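You operate a simulated robot arm through the tools that you are given. There is no shell and no other tool.

You run a simulated robot arm. Do the job below in one go: nothing can be reset, and whatever is moved stays where it is left.

TASK
Shield the pan with the draught ring and trickle 4 g of sand into the white boat.
Fine: boat and ring on first, then stand the trickler with its chute over the boat; tare; end within half a gram. Set down upright: trickler.

Only the result counts: the job must be done as asked and must still hold three seconds after the hand-in. Knocking over, shifting, dropping, spilling or breaking anything else fails it.

THE ROBOT
A 7-joint arm with a two-finger parallel gripper, fixed in place. Base frame: the origin is at the foot of the arm, x ahead of it, y to its left, z up; the work surface is at about z = 735. Units: mm, rad, N and s.
Its first joint turns from -2.601 to 2.601 rad. Payload 3.43 kg.
Tool frame: the origin (TCP) lies between the finger pads and is the grasp point; the fingertips stand 30 mm ahead of it; z points along the fingers, y is the line along which they close. Largest opening 94 mm; finger width 28, thickness 10; the body of the gripper, 50 by 96 mm, starts 55 mm behind the TCP.
Orientation is that of the tool frame in the base frame, as a unit quaternion [w, x, y, z]. With the fingers straight down and closing along the base's y, the tool's x points along the base's -x, its y along +y and its z along -z.

THE INTERFACE
- The arm moves only by the tool apply_moves. Its argument "motion" is one flat list of numbers, 7 for each row, row after row: the shift along the tool's x, y, z in units of 20 mm (1.0 is 20 mm), then the turn, a rotation vector about the tool's x, y, z in units of 5 degrees (1.0 is 5 degrees), then the gripper command, from -1 (shut) to 1 (fully open), values between in proportion. In form: [dx, dy, dz, ax, ay, az, grip, dx, dy, dz, ax, ay, az, grip, ...]. A call has 1 to 20 rows; each row shifts and turns the commanded pose from where the row before left it, along the tool's axes as they then stand. A call with a number of a shift or a turn outside -1 to 1 is refused whole. Each row takes 0.2 s and may step no farther than 50 mm and 0.15 rad from the row before; otherwise, or with a gripper value out of range, the whole call is refused. A pose out of reach is approached as far as the arm can. The call stops where the force on the tool passes 40 N (or 10 N more than at its start, if that is more) or the arm is blocked; 0.2 s more then pass. Each finger travels about 45 mm/s and halts on what it meets, pressing with about 27 N; the grip force reading is that of the motor and also rises with nothing between the fingers. The clock runs only during rows and for 0.2 s after the last one: add rows that do not move to give the fingers time. It gives the time, the measured TCP pose, the force on the tool (base axes), the opening and the grip force at its end, in the units of the frame above (readings bear some noise), with the torque about the TCP (base axes, N m) and any sound that the robot's microphone picked up.
- Cameras (640 x 400 px; columns grow to the right, rows downward): "scene" is fixed at [47.9, -497.6, 1482.9]; the picture's right is [-0.81, -0.58, 0.00], its down [-0.50, 0.70, -0.51] and it looks along [0.30, -0.41, -0.86] (base axes); focal length 320 px, centre (320, 200). "wrist" rides on the gripper at [76, 14, -103] in the tool frame; the picture's right is [-0.18, 0.98, 0.00], its down [-0.75, -0.14, -0.64] and it looks along [-0.63, -0.12, 0.77] (tool axes); focal length 243 px, centre (320, 200). There is no depth. A picture from a camera that has moved, and an enlarged one, comes with that camera's place and axes in the base frame and with its lens. The place of the scene camera against the robot may be out by one fixed shift of up to 12 mm in any direction.
- grab_frame(camera): a new picture of that camera. No time passes.
- close_up(camera, box): a new picture of the part [left, top, right, bottom] of that camera's present view, enlarged. No time passes.
- finish_job(): hands the job in; it is judged then, once.

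Places have to be worked out from the pictures, the camera data and where the tool is seen. Open the gripper and draw the arm clear of the work before you hand the job in, unless the task says otherwise.

The tools are called after "Request:" as a command line: name --argument value ..., lists and objects as JSON in quotes. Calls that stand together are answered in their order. apply_moves: Moves the arm, as the interface text tells. Its arguments: {"type":"object","properties":{"motion":{"type":"array","items":{"type":"number"}}},"required":["motion"]} The other tools are called the same way: grab_frame (camera) takes a picture; close_up (camera, box) takes an enlarged picture of a part of a camera's view; finish_job () hands the job in.

At the start:

```text
time_s: 0.0
position: [335.4, -689.6, 1154.5]
tool_rot: [0.001, -0.001, 1.0, -0.003]
ft_force: [0.3, 0.1, 0.6]
moment: [-0.01, -0.01, -0.05]
finger_gap: 93.9
gripper_force: 0.0
```

scene: 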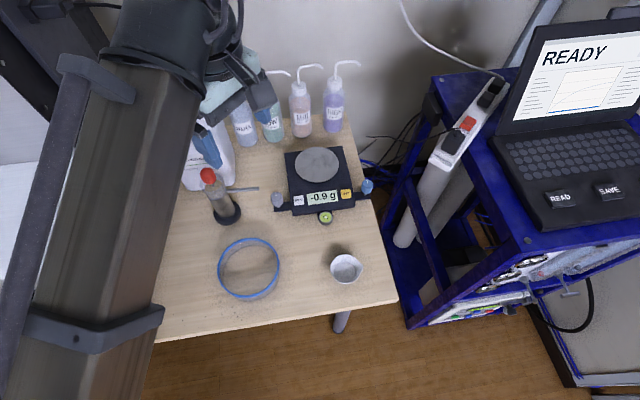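
wrist: 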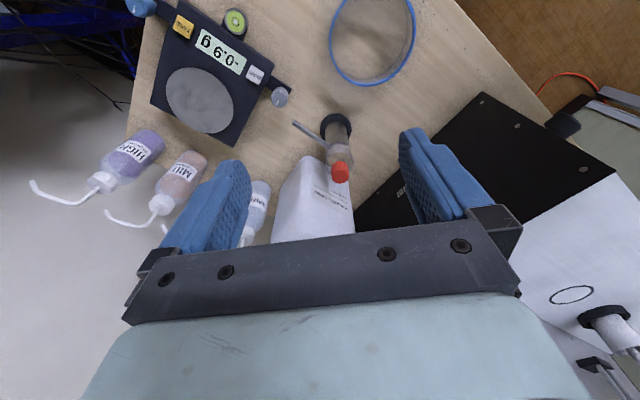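

I start by looking closer at the scene: the balance, the ring, the boat and the trickler.

Request:
close_up --camera "scene" --box '[260, 120, 400, 230]'

Request:
close_up --camera "scene" --box '[180, 150, 280, 240]'

Request:
close_up --camera "scene" --box '[200, 210, 400, 320]'

Request:
close_up --camera "wrist" --box '[120, 0, 440, 220]'

```text
3.64 times, centred on (330, 175) of scene
camera zoom: at [47.9, -497.6, 1482.9], right [-0.81, -0.58, 0.0], down [-0.5, 0.7, -0.51], along [0.3, -0.41, -0.86], focal length 1164 px, centre (284, 291)
```

zoom: 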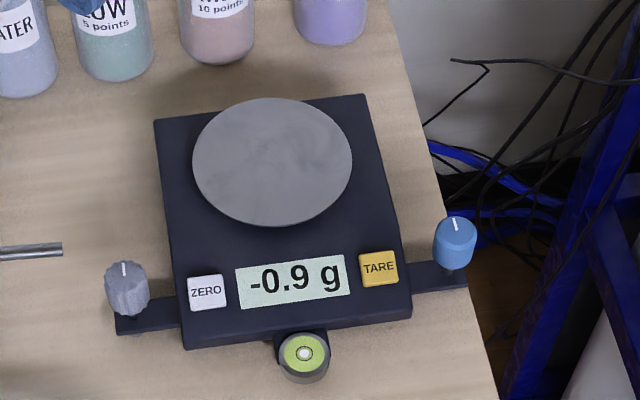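

```text
4.44 times, centred on (230, 195) of scene
camera zoom: at [47.9, -497.6, 1482.9], right [-0.81, -0.58, 0.0], down [-0.5, 0.7, -0.51], along [0.3, -0.41, -0.86], focal length 1423 px, centre (720, 222)
```

zoom: 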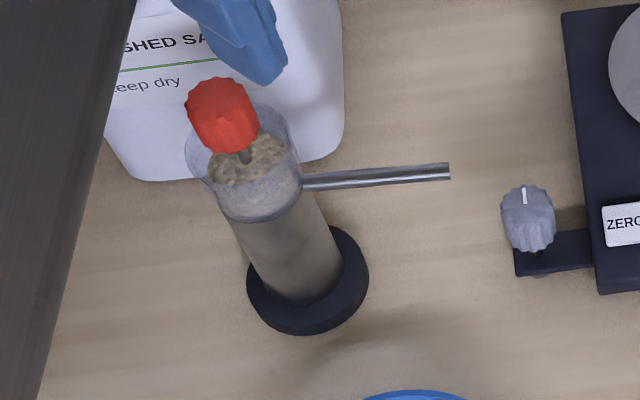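

```text
3.20 times, centred on (300, 265) of scene
camera zoom: at [47.9, -497.6, 1482.9], right [-0.81, -0.58, 0.0], down [-0.5, 0.7, -0.51], along [0.3, -0.41, -0.86], focal length 1025 px, centre (384, -8)
```

zoom: 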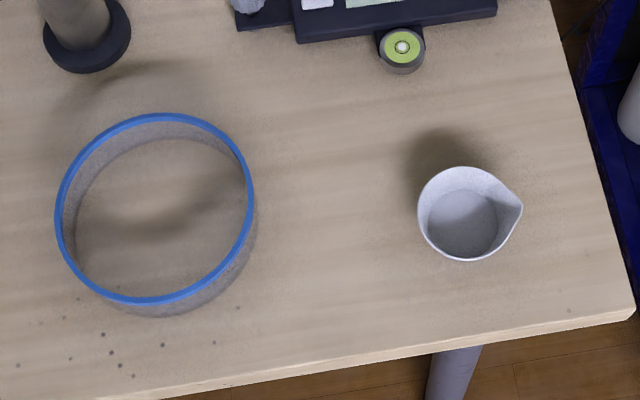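

```text
1.82 times, centred on (280, 110) of wrist
camera zoom: at [257.6, -677.0, 1257.8], right [0.18, 0.98, 0.0], down [0.75, -0.14, 0.64], along [0.63, -0.12, -0.76], focal length 441 px, centre (393, 364)
```

zoom: 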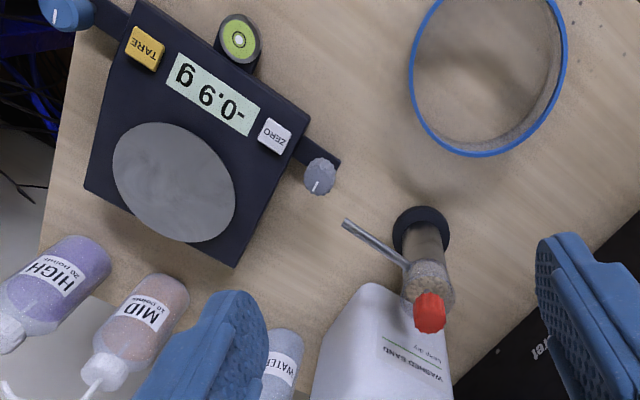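

The boat looks to be near (141, -725), the ring near (320, -598), the pan near (357, -914) and the trickler near (475, -678). I'll move over the boat for a better wrist view.

Request:
apply_moves --motion '[0.97, -0.18, 0.6, 0, 0, 0, 1, 0.97, -0.18, 0.6, 0, 0, 0, 1, 0.97, -0.18, 0.6, 0, 0, 0, 1, 0.97, -0.18, 0.6, 0, 0, 0, 1, 0.97, -0.18, 0.6, 0, 0, 0, 1, 0.97, -0.18, 0.6, 0, 0, 0, 1, 0.97, -0.18, 0.6, 0, 0, 0, 1, 0.97, -0.18, 0.6, 0, 0, 0, 1, 0.97, -0.18, 0.6, 0, 0, 0, 1, 0.97, -0.18, 0.6, 0, 0, 0, 1]'

Request:
grab_frame --camera "wrist"

Request:
grab_frame --camera "scene"

```text
time_s: 2.2
position: [141.6, -727.0, 1036.0]
tool_rot: [0.001, 0.0, 1.0, -0.002]
ft_force: [0.1, -0.2, -0.1]
moment: [0.02, -0.01, 0.0]
finger_gap: 94.1
gripper_force: 0.1
```

```text
taken
camera wrist: at [65.0, -713.0, 1138.6], right [0.18, 0.98, -0.01], down [0.75, -0.14, 0.64], along [0.63, -0.12, -0.76], focal length 243 px, centre (320, 200)
```

wrist: 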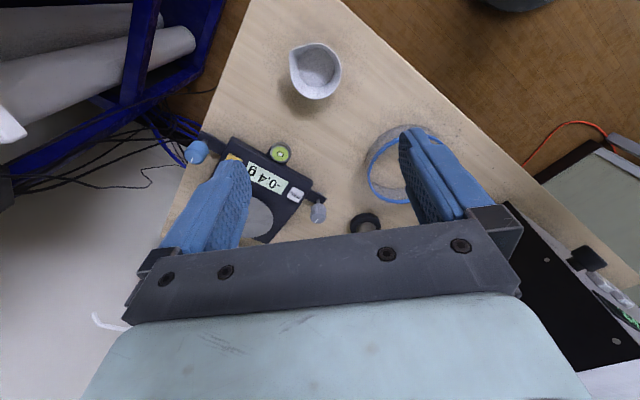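

```text
taken
```

scene: 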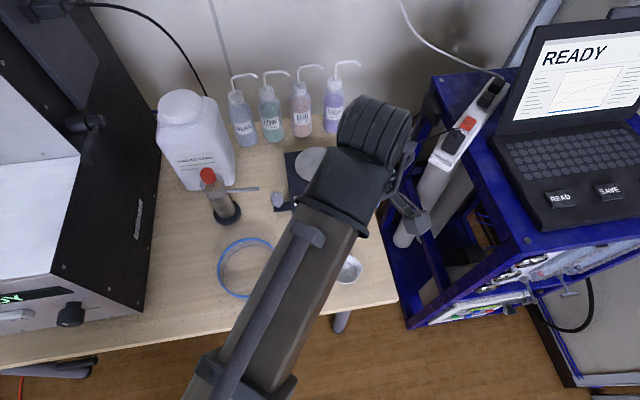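

The boat is right below the tool. I'll zoom in on it and on the ring in the wrist view.

Request:
close_up --camera "wrist" --box '[240, 20, 400, 120]'

Request:
close_up --camera "wrist" --box '[170, 110, 450, 250]'

```text
4.00 times, centred on (320, 70) of wrist
camera zoom: at [65.0, -713.0, 1138.6], right [0.18, 0.98, -0.01], down [0.75, -0.14, 0.64], along [0.63, -0.12, -0.76], focal length 970 px, centre (320, 720)
```

zoom: 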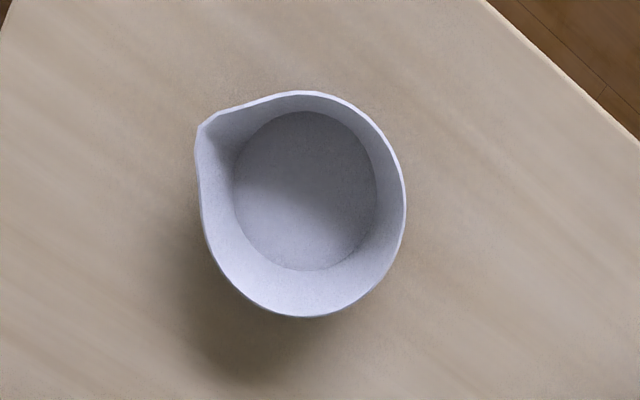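

```text
2.29 times, centred on (310, 180) of wrist
camera zoom: at [65.0, -713.0, 1138.6], right [0.18, 0.98, -0.01], down [0.75, -0.14, 0.64], along [0.63, -0.12, -0.76], focal length 555 px, centre (343, 246)
```

zoom: 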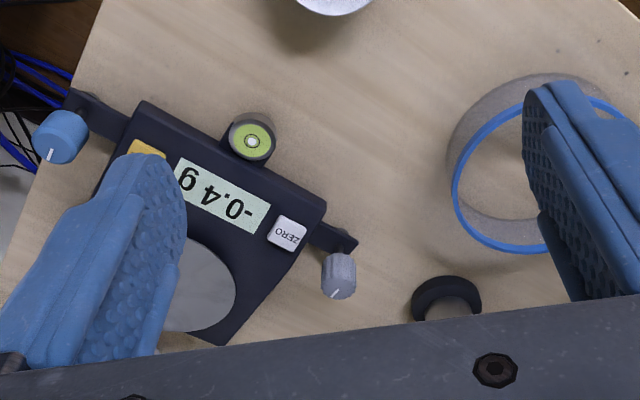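

The boat rim centre works out at about (143.5, -734), roughly 72 mm across and 23 mm high, with its spout pointing toward -x/-y. I'll turn the tool 50° so the fingers close across the spout axis, and come down partway.

Request:
apply_moves --motion '[-0.095, -0.37, 0, 0, 0, 0, 1, 0, 0, 0.75, 0, 0, -1, 1, 0, 0, 0.75, 0, 0, -1, 1, 0, 0, 0.75, 0, 0, -1, 1, 0, 0, 0.75, 0, 0, -1, 1, 0, 0, 0.75, 0, 0, -1, 1, 0, 0, 0.75, 0, 0, -1, 1, 0, 0, 0.75, 0, 0, -1, 1, 0, 0, 0.75, 0, 0, -1, 1, 0, 0, 0.75, 0, 0, -1, 1, 0, 0, 0.75, 0, 0, -1, 1]'

Request:
grab_frame --camera "wrist"

Request:
grab_frame --camera "scene"

```text
time_s: 4.6
position: [142.7, -737.1, 885.1]
tool_rot: [0.001, -0.423, 0.906, -0.003]
ft_force: [0.4, 0.0, 0.0]
moment: [-0.02, 0.01, -0.03]
finger_gap: 93.9
gripper_force: 0.1
```

```text
taken
camera wrist: at [82.0, -786.5, 988.0], right [-0.64, 0.77, -0.01], down [0.59, 0.49, 0.64], along [0.5, 0.4, -0.77], focal length 243 px, centre (320, 200)
```

wrist: 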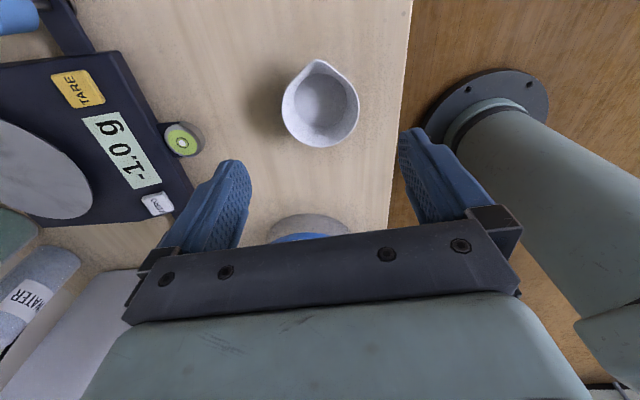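

```text
taken
```

scene: 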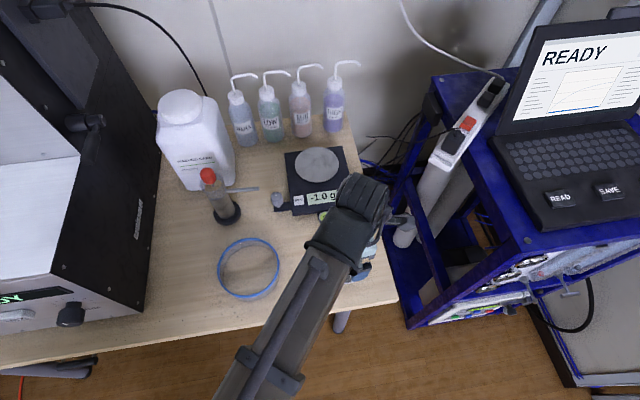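

The spout now points along the image's up direction, perpendicular to the closing line. I'll zoom in for the exact centre.

Request:
close_up --camera "wrist" --box '[256, 50, 384, 160]'

Request:
close_up --camera "wrist" --box '[0, 20, 260, 230]'

```text
3.64 times, centred on (320, 105) of wrist
camera zoom: at [82.0, -786.5, 988.0], right [-0.64, 0.77, -0.01], down [0.59, 0.49, 0.64], along [0.5, 0.4, -0.77], focal length 882 px, centre (320, 546)
```

zoom: 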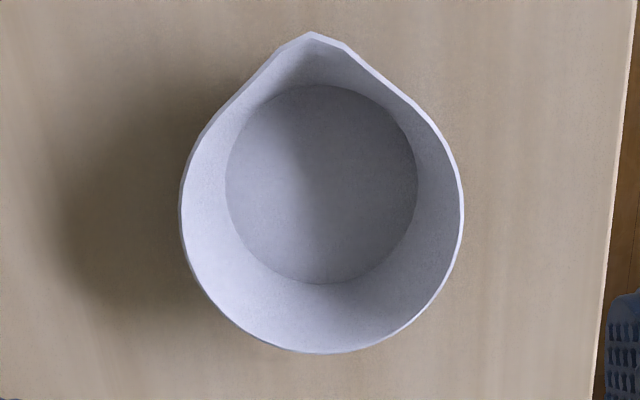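

```text
1.90 times, centred on (130, 125) of wrist
camera zoom: at [82.0, -786.5, 988.0], right [-0.64, 0.77, -0.01], down [0.59, 0.49, 0.64], along [0.5, 0.4, -0.77], focal length 462 px, centre (682, 343)
```

zoom: 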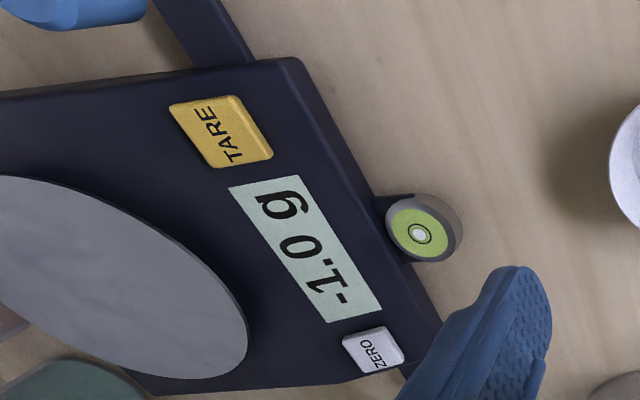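

The boat is centred on the tool to within about 2 mm. I'll go down to TCP z≈771 and close the gripper.

Request:
apply_moves --motion '[0, 0, 0.95, 0, 0, 0, 1, 0, 0, 0.95, 0, 0, 0, 1, 0, 0, 0.95, 0, 0, 0, 1, 0, 0, 0.95, 0, 0, 0, 1, 0, 0, 0.95, 0, 0, 0, 1, 0, 0, 0.95, 0, 0, 0, 1, 0, 0, 0, 0, 0, 0, 1]'

Request:
grab_frame --camera "wrist"

```text
time_s: 6.2
position: [143.0, -736.2, 769.7]
tool_rot: [-0.001, -0.423, 0.906, -0.003]
ft_force: [0.2, -0.2, 0.5]
moment: [0.0, 0.02, -0.01]
finger_gap: 94.1
gripper_force: 0.0
```

```text
taken
camera wrist: at [82.9, -786.1, 873.4], right [-0.63, 0.77, -0.01], down [0.59, 0.49, 0.64], along [0.5, 0.4, -0.77], focal length 243 px, centre (320, 200)
```

wrist: 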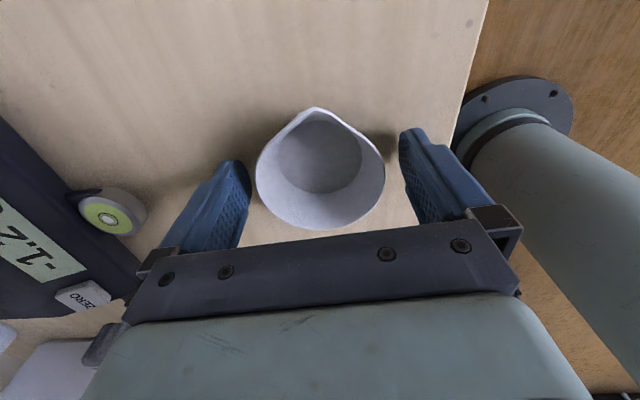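

The fingers straddle the boat evenly. I'll close on it.

Request:
apply_moves --motion '[0, 0, 0, 0, 0, 0, 0.3, 0, 0, 0, 0, 0, 0, 0.3, 0, 0, 0, 0, 0, 0, 0.3, 0, 0, 0, 0, 0, 0, 0.3]'

Request:
grab_frame --camera "wrist"

```text
time_s: 7.2
position: [143.3, -736.6, 770.9]
tool_rot: [0.0, -0.423, 0.906, -0.003]
ft_force: [-0.3, 0.5, -0.1]
moment: [0.01, 0.0, -0.06]
finger_gap: 70.2
gripper_force: 16.8
```

```text
taken
camera wrist: at [82.8, -786.1, 873.6], right [-0.63, 0.77, -0.01], down [0.59, 0.49, 0.64], along [0.5, 0.4, -0.77], focal length 243 px, centre (320, 200)
```

wrist: 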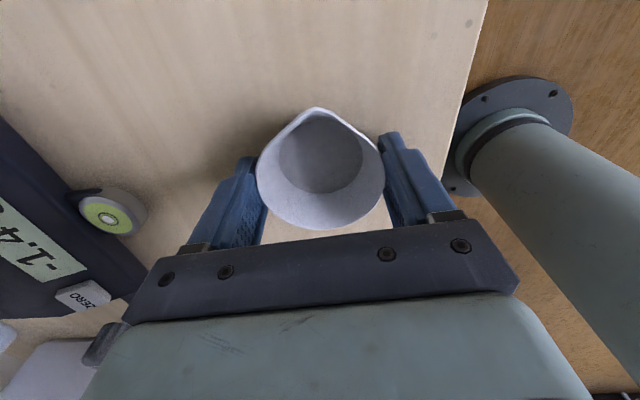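

It is gripped at a 70 mm gap. I'll lift 140 mm and look at it.

Request:
apply_moves --motion '[0, 0, -0.3, 0, 0, 0, 0, 0, 0, -0.7, 0, 0, 0, 0, 0, 0, -1, 0, 0, 0, 0, 0, 0, -1, 0, 0, 0, 0, 0, 0, -1, 0, 0, 0, 0, 0, 0, -1, 0, 0, 0, 0, 0, 0, -1, 0, 0, 0, 0, 0, 0, -1, 0, 0, 0, 0]'

Request:
grab_frame --camera "wrist"

Request:
close_up --camera "scene" --box '[260, 120, 420, 260]'

```text
time_s: 9.0
position: [143.9, -735.7, 911.9]
tool_rot: [-0.001, -0.423, 0.906, -0.003]
ft_force: [-0.2, 0.4, 0.8]
moment: [0.0, -0.03, -0.01]
finger_gap: 47.1
gripper_force: 0.2
```

```text
taken
camera wrist: at [82.8, -785.3, 1014.4], right [-0.63, 0.77, -0.01], down [0.59, 0.49, 0.64], along [0.5, 0.4, -0.77], focal length 243 px, centre (320, 200)
```

wrist: 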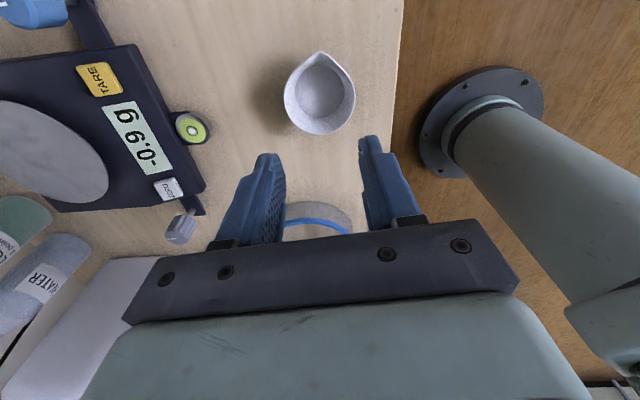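

```text
2.86 times, centred on (340, 190) of scene
camera zoom: at [47.9, -497.6, 1482.9], right [-0.81, -0.58, 0.0], down [-0.5, 0.7, -0.51], along [0.3, -0.41, -0.86], focal length 915 px, centre (263, 229)
```

zoom: 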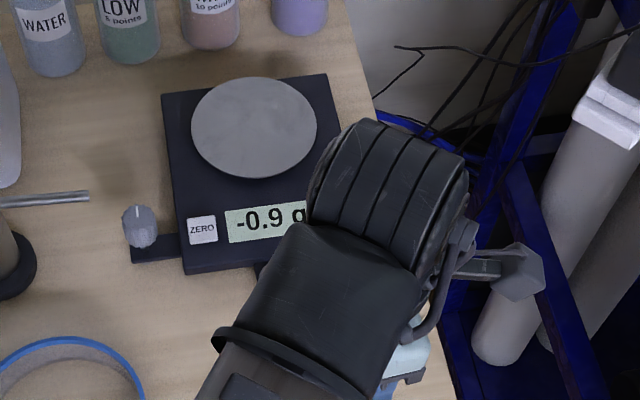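

The boat slipped out and is still standing on the table. I'll check whether it moved.

Request:
close_up --camera "wrist" --box '[256, 40, 384, 150]'

Request:
close_up --camera "wrist" --box '[200, 100, 460, 270]'

```text
3.64 times, centred on (320, 95) of wrist
camera zoom: at [82.8, -785.3, 1014.4], right [-0.63, 0.77, -0.01], down [0.59, 0.49, 0.64], along [0.5, 0.4, -0.77], focal length 882 px, centre (320, 582)
```

zoom: 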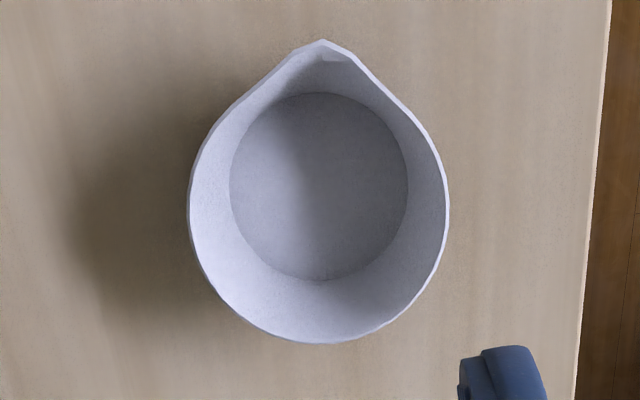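

```text
2.35 times, centred on (330, 185) of wrist
camera zoom: at [82.8, -785.3, 1014.4], right [-0.63, 0.77, -0.01], down [0.59, 0.49, 0.64], along [0.5, 0.4, -0.77], focal length 571 px, centre (296, 235)
```

zoom: 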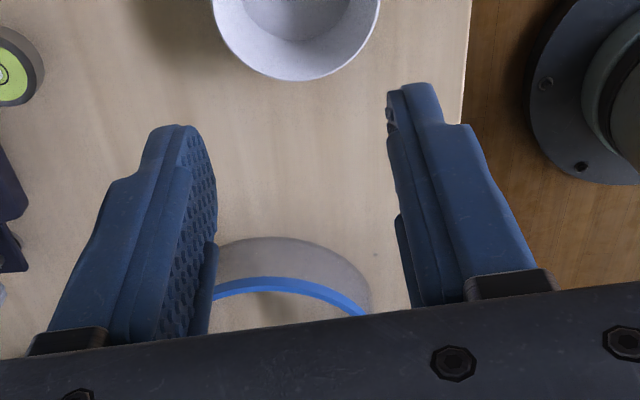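

The boat is in the same spot, turned by only about 3°. I'll retry with the fingertips nearly on the table and a full-force grip, then lift slowly.

Request:
apply_moves --motion '[0.03, -0.03, 1, 0, 0, 0, 1, 0, 0, 1, 0, 0, 0, 1, 0, 0, 1, 0, 0, 0, 1, 0, 0, 1, 0, 0, 0, 1, 0, 0, 1, 0, 0, 0, 1, 0, 0, 1, 0, 0, 0, 1, 0, 0, 0.9, 0, 0, 0, 1, 0, 0, 0.3, 0, 0, 0, 1, 0, 0, 0, 0, 0, 0, 1, 0, 0, 0, 0, 0, 0, -1, 0, 0, 0, 0, 0, 0, -1, 0, 0, 0, 0, 0, 0, -1, 0, 0, 0, 0, 0, 0, -1, 0, 0, 0, 0, 0, 0, -1]'

Request:
grab_frame --camera "wrist"

```text
time_s: 12.0
position: [143.6, -737.5, 767.0]
tool_rot: [0.0, -0.423, 0.906, -0.003]
ft_force: [0.0, 0.3, 0.9]
moment: [0.0, -0.01, -0.02]
finger_gap: 70.2
gripper_force: 15.9
```

```text
taken
camera wrist: at [82.8, -786.4, 869.9], right [-0.63, 0.77, -0.01], down [0.59, 0.49, 0.64], along [0.5, 0.4, -0.77], focal length 243 px, centre (320, 200)
```

wrist: 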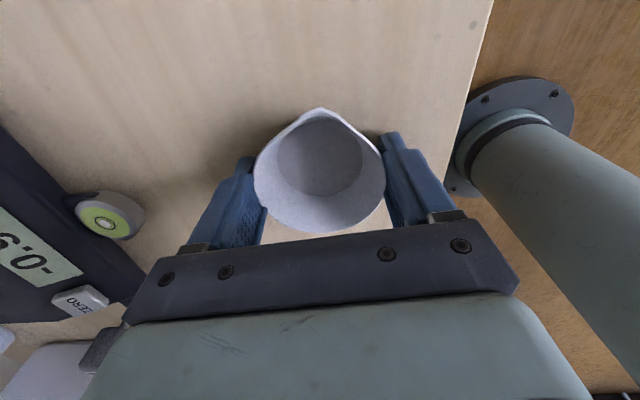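

The grip is at a 70.2 mm gap again. I'll lift slowly by 10 mm and check.

Request:
apply_moves --motion '[0, 0, -0.05, 0, 0, 0, -1, 0, 0, -0.05, 0, 0, 0, -1, 0, 0, -0.1, 0, 0, 0, -1, 0, 0, -0.1, 0, 0, 0, -1, 0, 0, -0.1, 0, 0, 0, -1, 0, 0, -0.1, 0, 0, 0, -1]'

Request:
grab_frame --camera "wrist"

```text
time_s: 13.4
position: [142.4, -737.4, 776.4]
tool_rot: [0.001, -0.422, 0.906, -0.003]
ft_force: [0.7, 0.4, -0.3]
moment: [0.01, 0.01, -0.01]
finger_gap: 70.0
gripper_force: 16.4
```

```text
taken
camera wrist: at [82.3, -786.9, 880.0], right [-0.63, 0.77, 0.0], down [0.59, 0.49, 0.64], along [0.5, 0.4, -0.77], focal length 243 px, centre (320, 200)
```

wrist: 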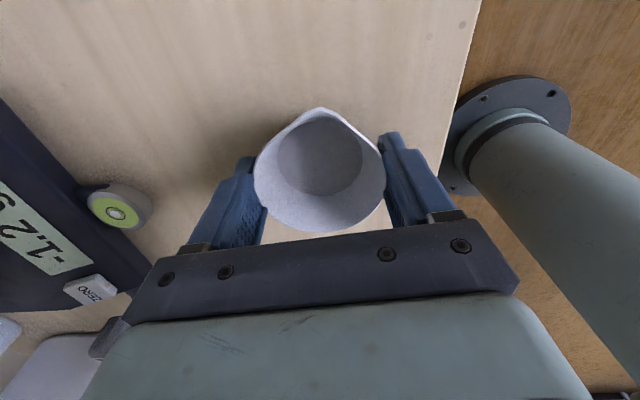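

The boat stays with the fingers this time. I'll continue lifting with a gentle ramp.

Request:
apply_moves --motion '[0, 0, -0.1, 0, 0, 0, -1, 0, 0, -0.15, 0, 0, 0, -1, 0, 0, -0.2, 0, 0, 0, -1, 0, 0, -0.25, 0, 0, 0, -1, 0, 0, -0.3, 0, 0, 0, -1, 0, 0, -0.3, 0, 0, 0, -1, 0, 0, -0.3, 0, 0, 0, -1, 0, 0, -0.3, 0, 0, 0, -1, 0, 0, -0.3, 0, 0, 0, -1, 0, 0, -0.3, 0, 0, 0, -1, 0, 0, -0.3, 0, 0, 0, -1, 0, 0, -0.3, 0, 0, 0, -1, 0, 0, -0.3, 0, 0, 0, -1, 0, 0, -0.3, 0, 0, 0, -1, 0, 0, -0.3, 0, 0, 0, -1, 0, 0, -0.25, 0, 0, 0, -1, 0, 0, -0.2, 0, 0, 0, -1, 0, 0, -0.15, 0, 0, 0, -1, 0, 0, -0.1, 0, 0, 0, -1, 0, 0, 0, 0, 0, 0, -1]'

Request:
grab_frame --camera "wrist"

```text
time_s: 17.6
position: [142.3, -735.6, 870.3]
tool_rot: [0.0, -0.423, 0.906, -0.003]
ft_force: [0.2, 0.5, 0.3]
moment: [0.02, -0.01, -0.01]
finger_gap: 69.1
gripper_force: 16.4
```

```text
taken
camera wrist: at [82.9, -785.8, 973.9], right [-0.63, 0.77, 0.0], down [0.59, 0.49, 0.64], along [0.5, 0.4, -0.77], focal length 243 px, centre (320, 200)
```

wrist: 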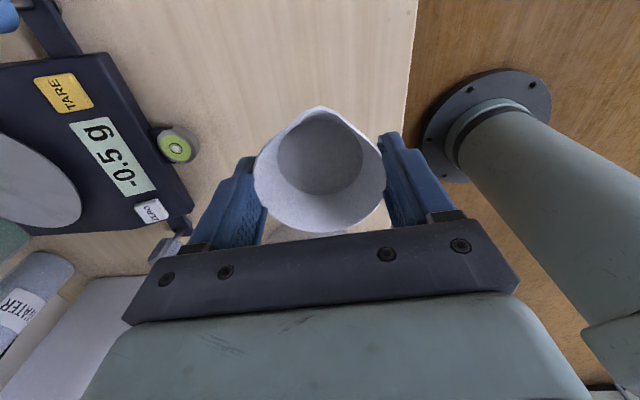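

The gap has shrunk slightly to 69.1 mm. I'll zoom in on the contact to see whether the boat is creeping.

Request:
close_up --camera "wrist" --box '[230, 95, 410, 245]'

Request:
close_up --camera "scene" --box '[310, 180, 410, 290]'

```text
2.67 times, centred on (320, 170) of wrist
camera zoom: at [82.9, -785.8, 973.9], right [-0.63, 0.77, 0.0], down [0.59, 0.49, 0.64], along [0.5, 0.4, -0.77], focal length 647 px, centre (320, 280)
```

zoom: 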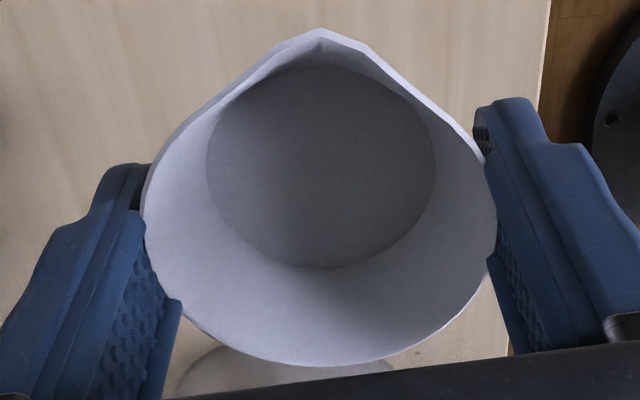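

```text
3.64 times, centred on (360, 235) of scene
camera zoom: at [47.9, -497.6, 1482.9], right [-0.81, -0.58, 0.0], down [-0.5, 0.7, -0.51], along [0.3, -0.41, -0.86], focal length 1164 px, centre (174, 73)
```

zoom: 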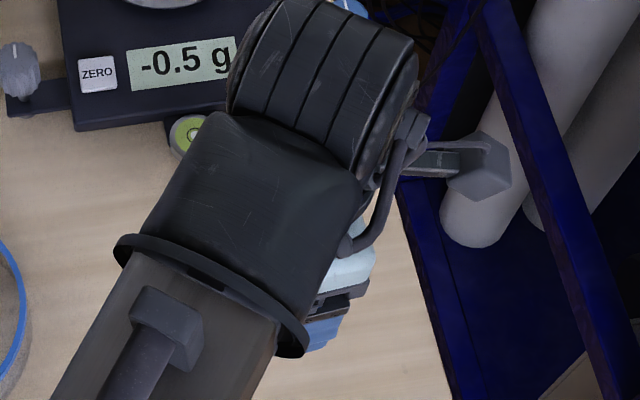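

The boat looks stable between the pads. I'll carry it toward the balance with a gentle speed ramp, keeping this height.

Request:
apply_moves --motion '[-0.01, -0.1, 0, 0, 0, 0, -1, -0.01, -0.2, 0, 0, 0, 0, -1, -0.02, -0.3, 0, 0, 0, 0, -1, -0.03, -0.4, 0, 0, 0, 0, -1, -0.04, -0.5, 0, 0, 0, 0, -1, -0.05, -0.65, 0, 0, 0, 0, -1, -0.05, -0.65, 0, 0, 0, 0, -1, -0.05, -0.65, 0, 0, 0, 0, -1, -0.05, -0.65, 0, 0, 0, 0, -1, -0.05, -0.65, 0, 0, 0, 0, -1, -0.05, -0.65, 0, 0, 0, 0, -1, -0.05, -0.65, 0, 0, 0, 0, -1, -0.05, -0.65, 0, 0, 0, 0, -1, -0.05, -0.65, 0, 0, 0, 0, -1, -0.05, -0.65, 0, 0, 0, 0, -1, -0.04, -0.5, 0, 0, 0, 0, -1, -0.03, -0.4, 0, 0, 0, 0, -1, -0.02, -0.3, 0, 0, 0, 0, -1, -0.01, -0.2, 0, 0, 0, 0, -1, 0, 0, 0, 0, 0, 0, -1]'

Request:
grab_frame --camera "wrist"

Request:
grab_frame --camera "scene"

```text
time_s: 21.8
position: [295.8, -846.8, 871.8]
tool_rot: [0.001, -0.422, 0.906, -0.003]
ft_force: [-0.3, -0.4, 0.0]
moment: [0.0, -0.02, 0.0]
finger_gap: 69.6
gripper_force: 16.0
```

```text
taken
camera wrist: at [235.7, -896.1, 974.3], right [-0.63, 0.77, -0.01], down [0.59, 0.49, 0.64], along [0.5, 0.4, -0.77], focal length 243 px, centre (320, 200)
```

wrist: 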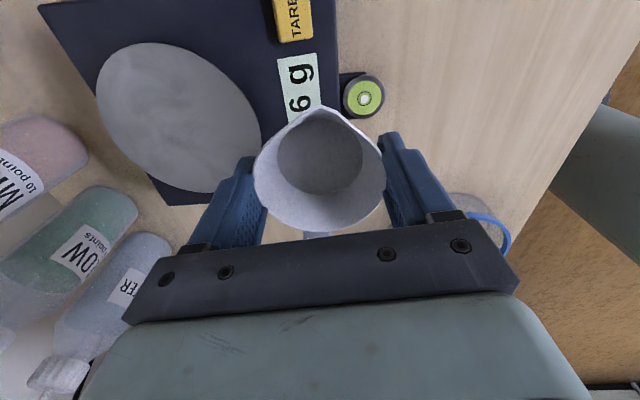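

```text
taken
```

scene: 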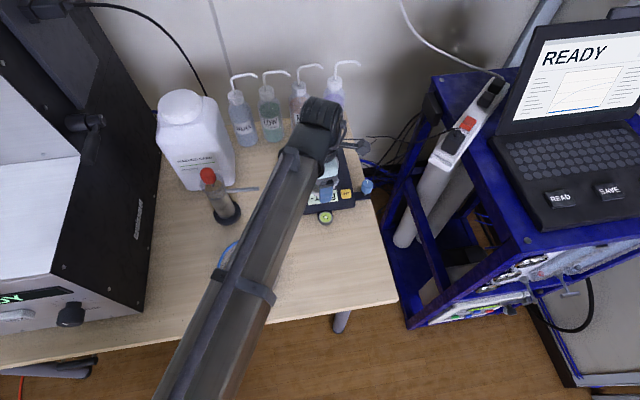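

The boat rides well at a 69.6 mm gap and the whole pan is visible. I'll zoom in to locate it precisely.

Request:
close_up --camera "wrist" --box '[30, 0, 350, 220]'

Request:
close_up --camera "scene" --box '[280, 90, 400, 230]'

```text
1.82 times, centred on (190, 110) of wrist
camera zoom: at [235.7, -896.1, 974.3], right [-0.63, 0.77, -0.01], down [0.59, 0.49, 0.64], along [0.5, 0.4, -0.77], focal length 441 px, centre (556, 364)
```

zoom: 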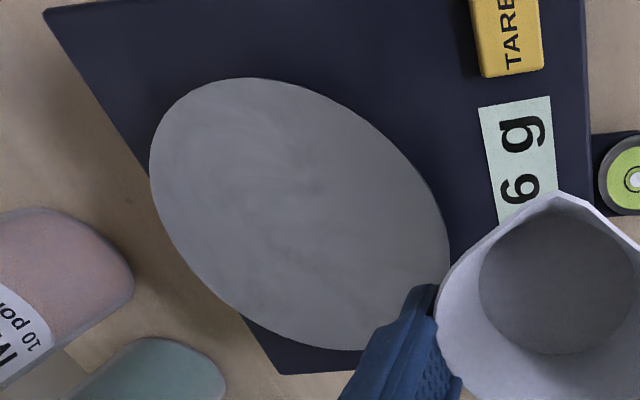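

```text
2.86 times, centred on (340, 160) of scene
camera zoom: at [47.9, -497.6, 1482.9], right [-0.81, -0.58, 0.0], down [-0.5, 0.7, -0.51], along [0.3, -0.41, -0.86], focal length 915 px, centre (263, 314)
```

zoom: 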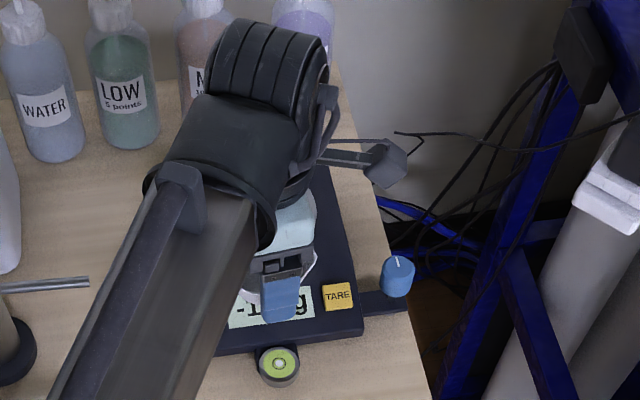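

The pan centre comes out at about (367, -936) at about 45 mm height, which is right at the reach limit. I'll approach along that line, still high, to see how far the arm really goes.

Request:
apply_moves --motion '[0.01, -0.1, 0, 0, 0, 0, -1, 0.03, -0.2, 0, 0, 0, 0, -1, 0.04, -0.3, 0, 0, 0, 0, -1, 0.05, -0.4, 0, 0, 0, 0, -1, 0.07, -0.5, 0, 0, 0, 0, -1, 0.07, -0.55, 0, 0, 0, 0, -1, 0.07, -0.55, 0, 0, 0, 0, -1, 0.07, -0.5, 0, 0, 0, 0, -1, 0.06, -0.45, 0, 0, 0, 0, -1, 0.05, -0.4, 0, 0, 0, 0, -1, 0.04, -0.3, 0, 0, 0, 0, -1, 0.03, -0.2, 0, 0, 0, 0, -1, 0.01, -0.1, 0, 0, 0, 0, -1, 0, 0, 0, 0, 0, 0, -1]'

Request:
grab_frame --camera "wrist"

```text
time_s: 24.8
position: [356.9, -912.8, 872.1]
tool_rot: [0.001, -0.422, 0.906, -0.003]
ft_force: [-0.1, 0.2, 0.2]
moment: [-0.02, 0.0, 0.0]
finger_gap: 69.1
gripper_force: 16.5
```

```text
taken
camera wrist: at [297.1, -964.0, 974.8], right [-0.63, 0.77, -0.01], down [0.59, 0.49, 0.64], along [0.5, 0.4, -0.77], focal length 243 px, centre (320, 200)
```

wrist: 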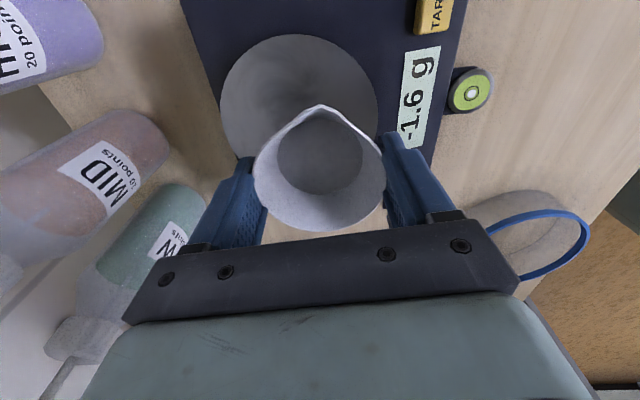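

The arm still tracks at 980 mm. I'll step a further 18 mm outward toward the pan centre.

Request:
apply_moves --motion '[0.05, -0.1, 0, 0, 0, 0, -1, 0.1, -0.2, 0, 0, 0, 0, -1, 0.12, -0.2, 0, 0, 0, 0, -1, 0.1, -0.2, 0, 0, 0, 0, -1, 0.06, -0.1, 0, 0, 0, 0, -1, 0, 0, 0, 0, 0, 0, -1]'

Request:
close_up --camera "wrist" --box '[160, 0, 480, 200]'

```text
time_s: 26.2
position: [365.4, -930.9, 871.0]
tool_rot: [0.001, -0.423, 0.906, -0.003]
ft_force: [0.3, 0.4, 0.9]
moment: [-0.01, 0.02, -0.01]
finger_gap: 69.5
gripper_force: 16.4
```

```text
2.00 times, centred on (320, 100) of wrist
camera zoom: at [304.2, -981.0, 974.5], right [-0.63, 0.77, -0.01], down [0.59, 0.49, 0.64], along [0.5, 0.4, -0.77], focal length 485 px, centre (320, 400)
```

zoom: 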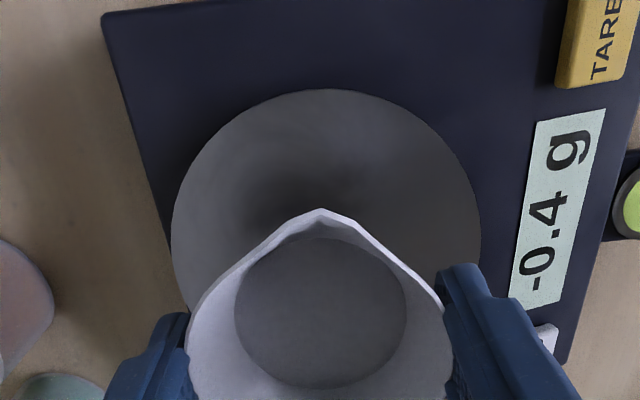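

The arm reaches the spot, with TCP within about 4 mm of the pan centre (362, -932). I'll lower the boat slowly to about 10 mm above the pan.

Request:
apply_moves --motion '[0, 0, 0.1, 0, 0, 0, -1, 0, 0, 0.2, 0, 0, 0, -1, 0, 0, 0.25, 0, 0, 0, -1, 0, 0, 0.25, 0, 0, 0, -1, 0, 0, 0.25, 0, 0, 0, -1, 0, 0, 0.25, 0, 0, 0, -1, 0, 0, 0.25, 0, 0, 0, -1, 0, 0, 0.25, 0, 0, 0, -1, 0, 0, 0.2, 0, 0, 0, -1, 0, 0, 0.1, 0, 0, 0, -1, 0, 0, 0.05, 0, 0, 0, -1, 0, 0, 0, 0, 0, 0, -1]'

Request:
grab_frame --camera "wrist"

Request:
grab_frame --camera "scene"

```text
time_s: 28.8
position: [365.7, -930.9, 830.3]
tool_rot: [0.0, -0.423, 0.906, -0.003]
ft_force: [0.2, 0.0, -0.1]
moment: [0.02, -0.04, 0.04]
finger_gap: 69.6
gripper_force: 15.6
```

```text
taken
camera wrist: at [304.9, -980.9, 931.8], right [-0.63, 0.77, -0.01], down [0.59, 0.49, 0.64], along [0.5, 0.4, -0.77], focal length 243 px, centre (320, 200)
```

wrist: 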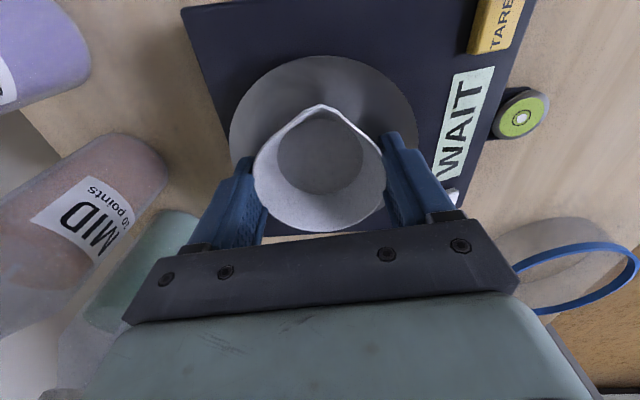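

```text
taken
```

scene: 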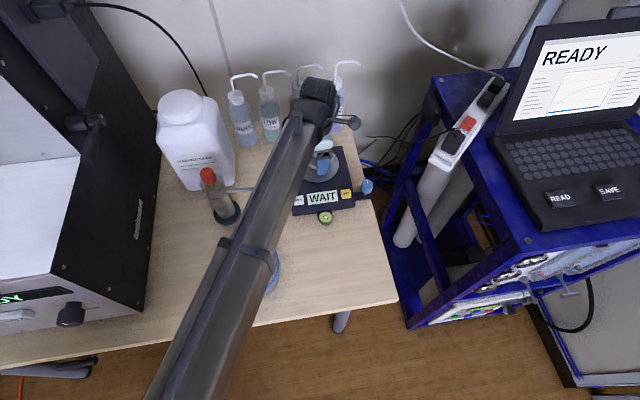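

The display shows "WAIT", so the load may be changing already. I'll check closely before going lower.

Request:
close_up --camera "wrist" --box '[210, 40, 430, 250]'

Request:
close_up --camera "scene" --box '[280, 120, 380, 230]'

Request:
apply_moves --motion '[0, 0, 0.0, 0, 0, 0, -1]'

Request:
grab_frame --camera "wrist"

```text
1.90 times, centred on (320, 145) of wrist
camera zoom: at [304.9, -980.9, 931.8], right [-0.63, 0.77, -0.01], down [0.59, 0.49, 0.64], along [0.5, 0.4, -0.77], focal length 462 px, centre (320, 305)
```

zoom: 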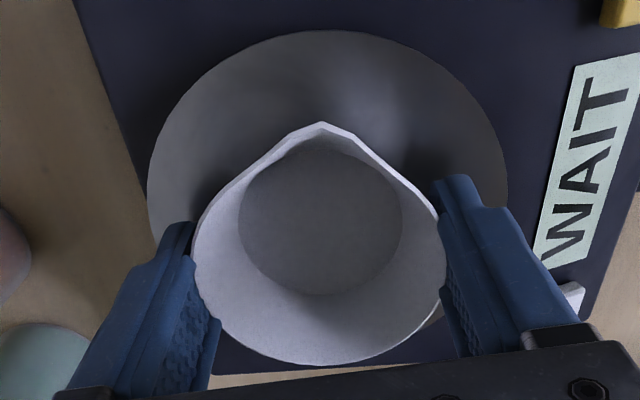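

```text
3.64 times, centred on (330, 175) of scene
camera zoom: at [47.9, -497.6, 1482.9], right [-0.81, -0.58, 0.0], down [-0.5, 0.7, -0.51], along [0.3, -0.41, -0.86], focal length 1164 px, centre (284, 291)
```

zoom: 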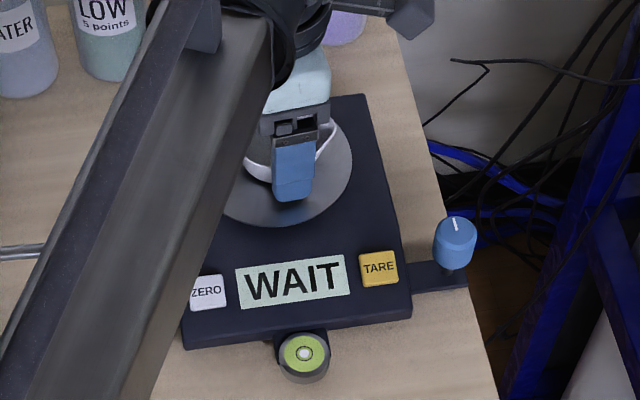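

```text
time_s: 29.2
position: [366.7, -930.7, 830.0]
tool_rot: [0.0, -0.422, 0.907, -0.003]
ft_force: [-0.4, -0.1, 0.4]
moment: [-0.02, 0.01, 0.02]
finger_gap: 69.5
gripper_force: 15.6
```

```text
taken
camera wrist: at [304.9, -980.9, 931.8], right [-0.63, 0.77, -0.01], down [0.59, 0.49, 0.64], along [0.5, 0.4, -0.77], focal length 243 px, centre (320, 200)
```

wrist: 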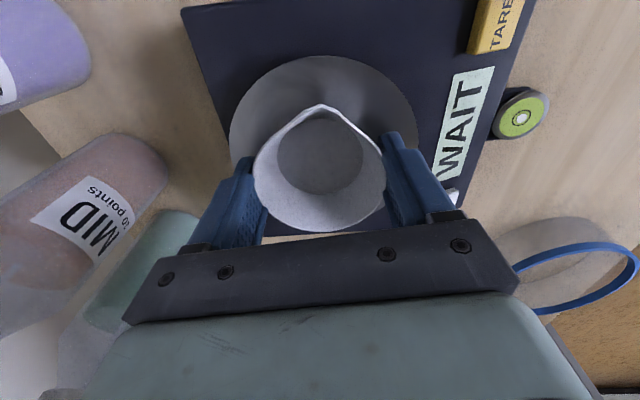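

No contact force yet. I'll continue down in 2 mm steps.

Request:
apply_moves --motion '[0, 0, 0.1, 0, 0, 0, -1, 0, 0, 0.1, 0, 0, 0, -1, 0, 0, 0.1, 0, 0, 0, -1, 0, 0, 0, 0, 0, 0, -1]'

Request:
close_up --camera "wrist" --box '[210, 40, 430, 250]'

Request:
apply_moves --motion '[0, 0, 0.1, 0, 0, 0, -1, 0, 0, 0.1, 0, 0, 0, -1, 0, 0, 0, 0, 0, 0, -1]'

Request:
close_up --camera "wrist" --box '[210, 40, 430, 250]'

```text
time_s: 30.2
position: [366.0, -931.2, 825.1]
tool_rot: [0.0, -0.423, 0.906, -0.002]
ft_force: [4.3, 0.3, 15.1]
moment: [0.03, -0.01, -0.03]
finger_gap: 69.4
gripper_force: 16.0
```

```text
1.90 times, centred on (320, 145) of wrist
camera zoom: at [304.0, -981.1, 927.3], right [-0.63, 0.77, -0.01], down [0.59, 0.49, 0.64], along [0.5, 0.4, -0.77], focal length 462 px, centre (320, 305)
```

zoom: 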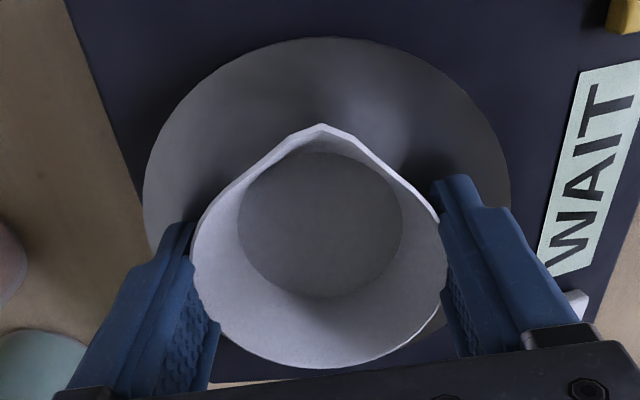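

```text
time_s: 30.7
position: [364.5, -931.1, 825.3]
tool_rot: [0.0, -0.423, 0.906, -0.005]
ft_force: [-0.5, 1.7, 11.6]
moment: [0.2, 0.19, -0.01]
finger_gap: 69.1
gripper_force: 15.8
stopped in row 2: the force on the tool passed its limit at 43 N (the readings are from after the stop); the commanded pose is now the measured one
```

```text
1.90 times, centred on (320, 145) of wrist
camera zoom: at [304.3, -981.4, 927.4], right [-0.64, 0.77, -0.01], down [0.59, 0.49, 0.64], along [0.5, 0.4, -0.77], focal length 462 px, centre (320, 305)
```

zoom: 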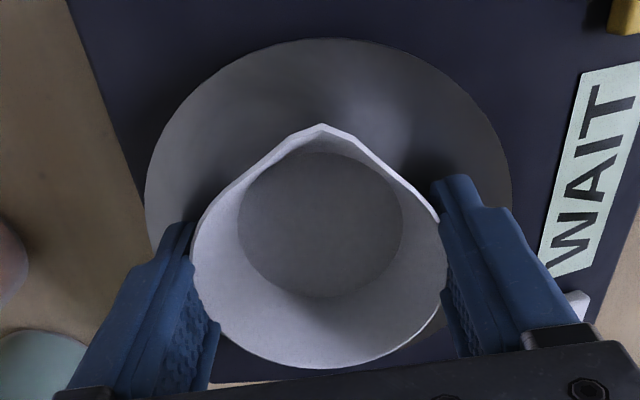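

The boat is on the pan (contact at TCP 825, so the pan top is near z=793). I'll relieve the load a little and open.

Request:
apply_moves --motion '[0, 0, -0.04, 0, 0, 0, -1, 0, 0, 0, 0, 0, 0, -1, 0, 0, 0, 0, 0, 0, 0.6, 0, 0, 0, 0, 0, 0, 0.8, 0, 0, 0, 0, 0, 0, 1, 0, 0, 0, 0, 0, 0, 1, 0, 0, 0, 0, 0, 0, 1]'

Request:
close_up --camera "wrist" --box '[180, 20, 460, 250]'

```text
time_s: 32.3
position: [363.4, -932.2, 824.1]
tool_rot: [0.0, -0.423, 0.906, -0.004]
ft_force: [5.0, -7.5, 9.6]
moment: [0.22, 0.15, -0.01]
finger_gap: 88.9
gripper_force: 0.0
```

```text
1.74 times, centred on (320, 135) of wrist
camera zoom: at [303.7, -982.1, 927.4], right [-0.63, 0.77, -0.01], down [0.59, 0.49, 0.64], along [0.5, 0.4, -0.77], focal length 422 px, centre (320, 313)
```

zoom: 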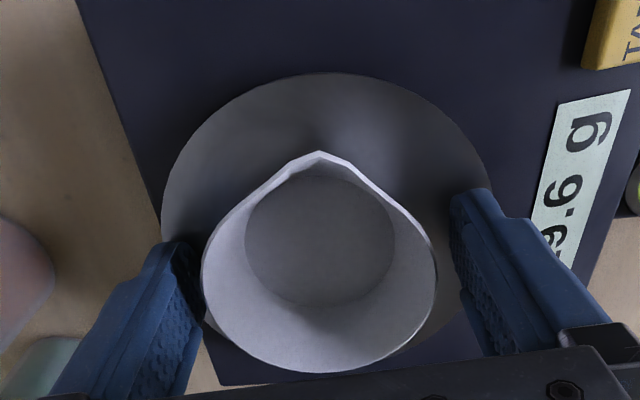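

The boat has been released but the fingertips still touch the pan. I'll raise straight up, slowly at first.

Request:
apply_moves --motion '[0, 0, -0.05, 0, 0, 0, 1, 0, 0, -0.1, 0, 0, 0, 1, 0, 0, -0.15, 0, 0, 0, 1, 0, 0, -0.2, 0, 0, 0, 1, 0, 0, -0.3, 0, 0, 0, 1, 0, 0, -0.5, 0, 0, 0, 1, 0, 0, -0.8, 0, 0, 0, 1, 0, 0, -1, 0, 0, 0, 1, 0, 0, -1, 0, 0, 0, 1, 0, 0, -1, 0, 0, 0, 1]'

Request:
grab_frame --camera "wrist"

Request:
close_up --camera "scene" --box '[270, 120, 390, 230]'

```text
time_s: 34.5
position: [364.9, -930.1, 926.3]
tool_rot: [-0.001, -0.423, 0.906, -0.004]
ft_force: [-0.8, 1.0, -1.3]
moment: [0.0, 0.0, 0.0]
finger_gap: 93.7
gripper_force: 0.1
```

```text
taken
camera wrist: at [304.2, -979.7, 1028.6], right [-0.63, 0.77, -0.01], down [0.59, 0.49, 0.64], along [0.5, 0.4, -0.77], focal length 243 px, centre (320, 200)
```

wrist: 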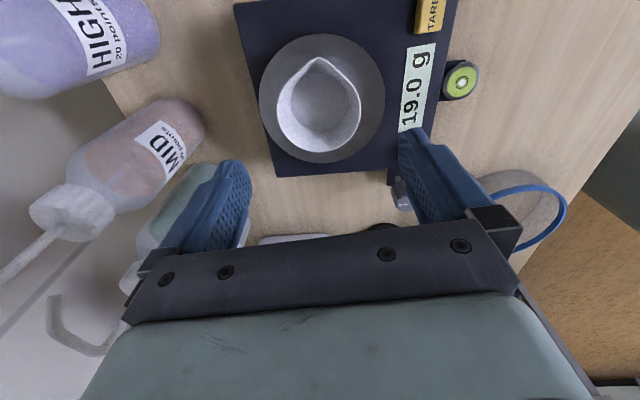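

```text
3.64 times, centred on (330, 175) of scene
camera zoom: at [47.9, -497.6, 1482.9], right [-0.81, -0.58, 0.0], down [-0.5, 0.7, -0.51], along [0.3, -0.41, -0.86], focal length 1164 px, centre (284, 291)
```

zoom: 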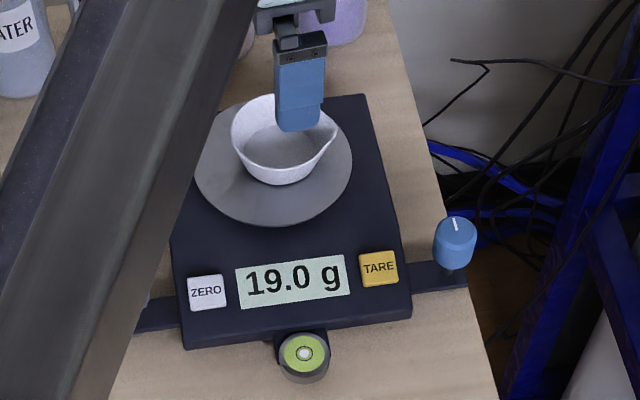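

The boat stands on the pan and reads 19.0 g. Next I'll back off, turn to yaw ≈21° and look at the ring from above.

Request:
apply_moves --motion '[-0.811, 0.913, -0.433, 0, 0, 0, 1, -0.811, 0.913, -0.433, 0, 0, 0, 1, -0.811, 0.913, -0.433, 0, 0, 0, 1, -0.811, 0.913, -0.433, 0, 0, 0, 1, -0.811, 0.913, -0.433, 0, 0, 0, 1, -0.811, 0.913, -0.433, 0, 0, 0, 1, -0.811, 0.913, -0.433, 0, 0, 0, 1, -0.811, 0.913, -0.433, 0, 0, 0, 1, -0.811, 0.913, -0.433, 0, 0, 0, 1, -0.811, 0.913, -0.433, 0, 0, 0, 1, -0.811, 0.913, -0.433, 0, 0, 0, 1, -0.811, 0.913, -0.433, 0, 0, 0, 1, 0, 0, 0, 0, 0, 0.967, 1, 0, 0, 0, 0, 0, 0.967, 1, 0, 0, 0, 0, 0, 0.967, 1, 0, 0, 0, 0, 0, 0.967, 1, 0, 0, 0, 0, 0, 0.967, 1, 0, 0, 0, 0, 0, 0.967, 1]'

Request:
grab_frame --camera "wrist"

Request:
grab_frame --camera "scene"

```text
time_s: 38.3
position: [320.9, -639.5, 1028.3]
tool_rot: [0.0, -0.181, 0.983, -0.004]
ft_force: [0.0, -0.2, -0.6]
moment: [0.0, 0.03, 0.03]
finger_gap: 93.6
gripper_force: 0.1
```

```text
taken
camera wrist: at [244.1, -654.7, 1130.9], right [-0.18, 0.98, -0.01], down [0.75, 0.14, 0.64], along [0.63, 0.11, -0.77], focal length 243 px, centre (320, 200)
```

wrist: 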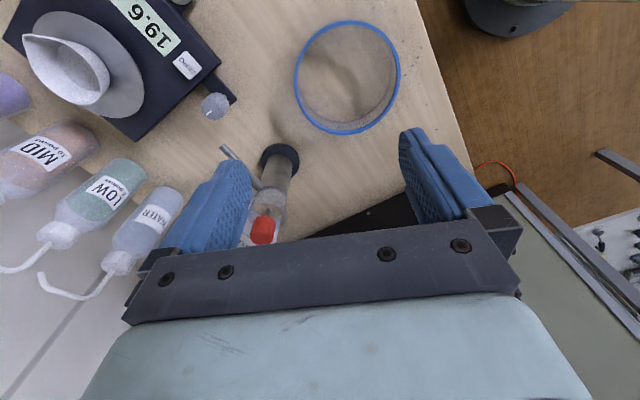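

```text
taken
```

scene: 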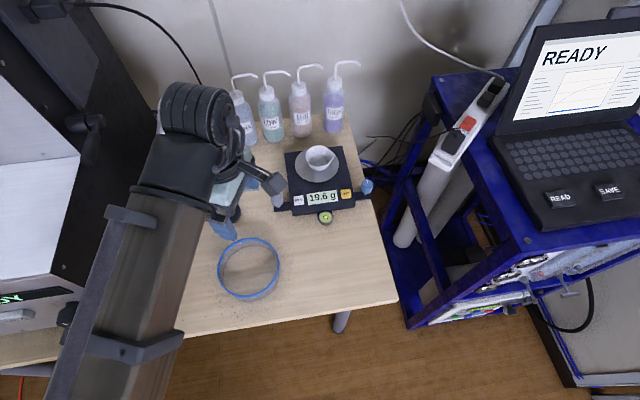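

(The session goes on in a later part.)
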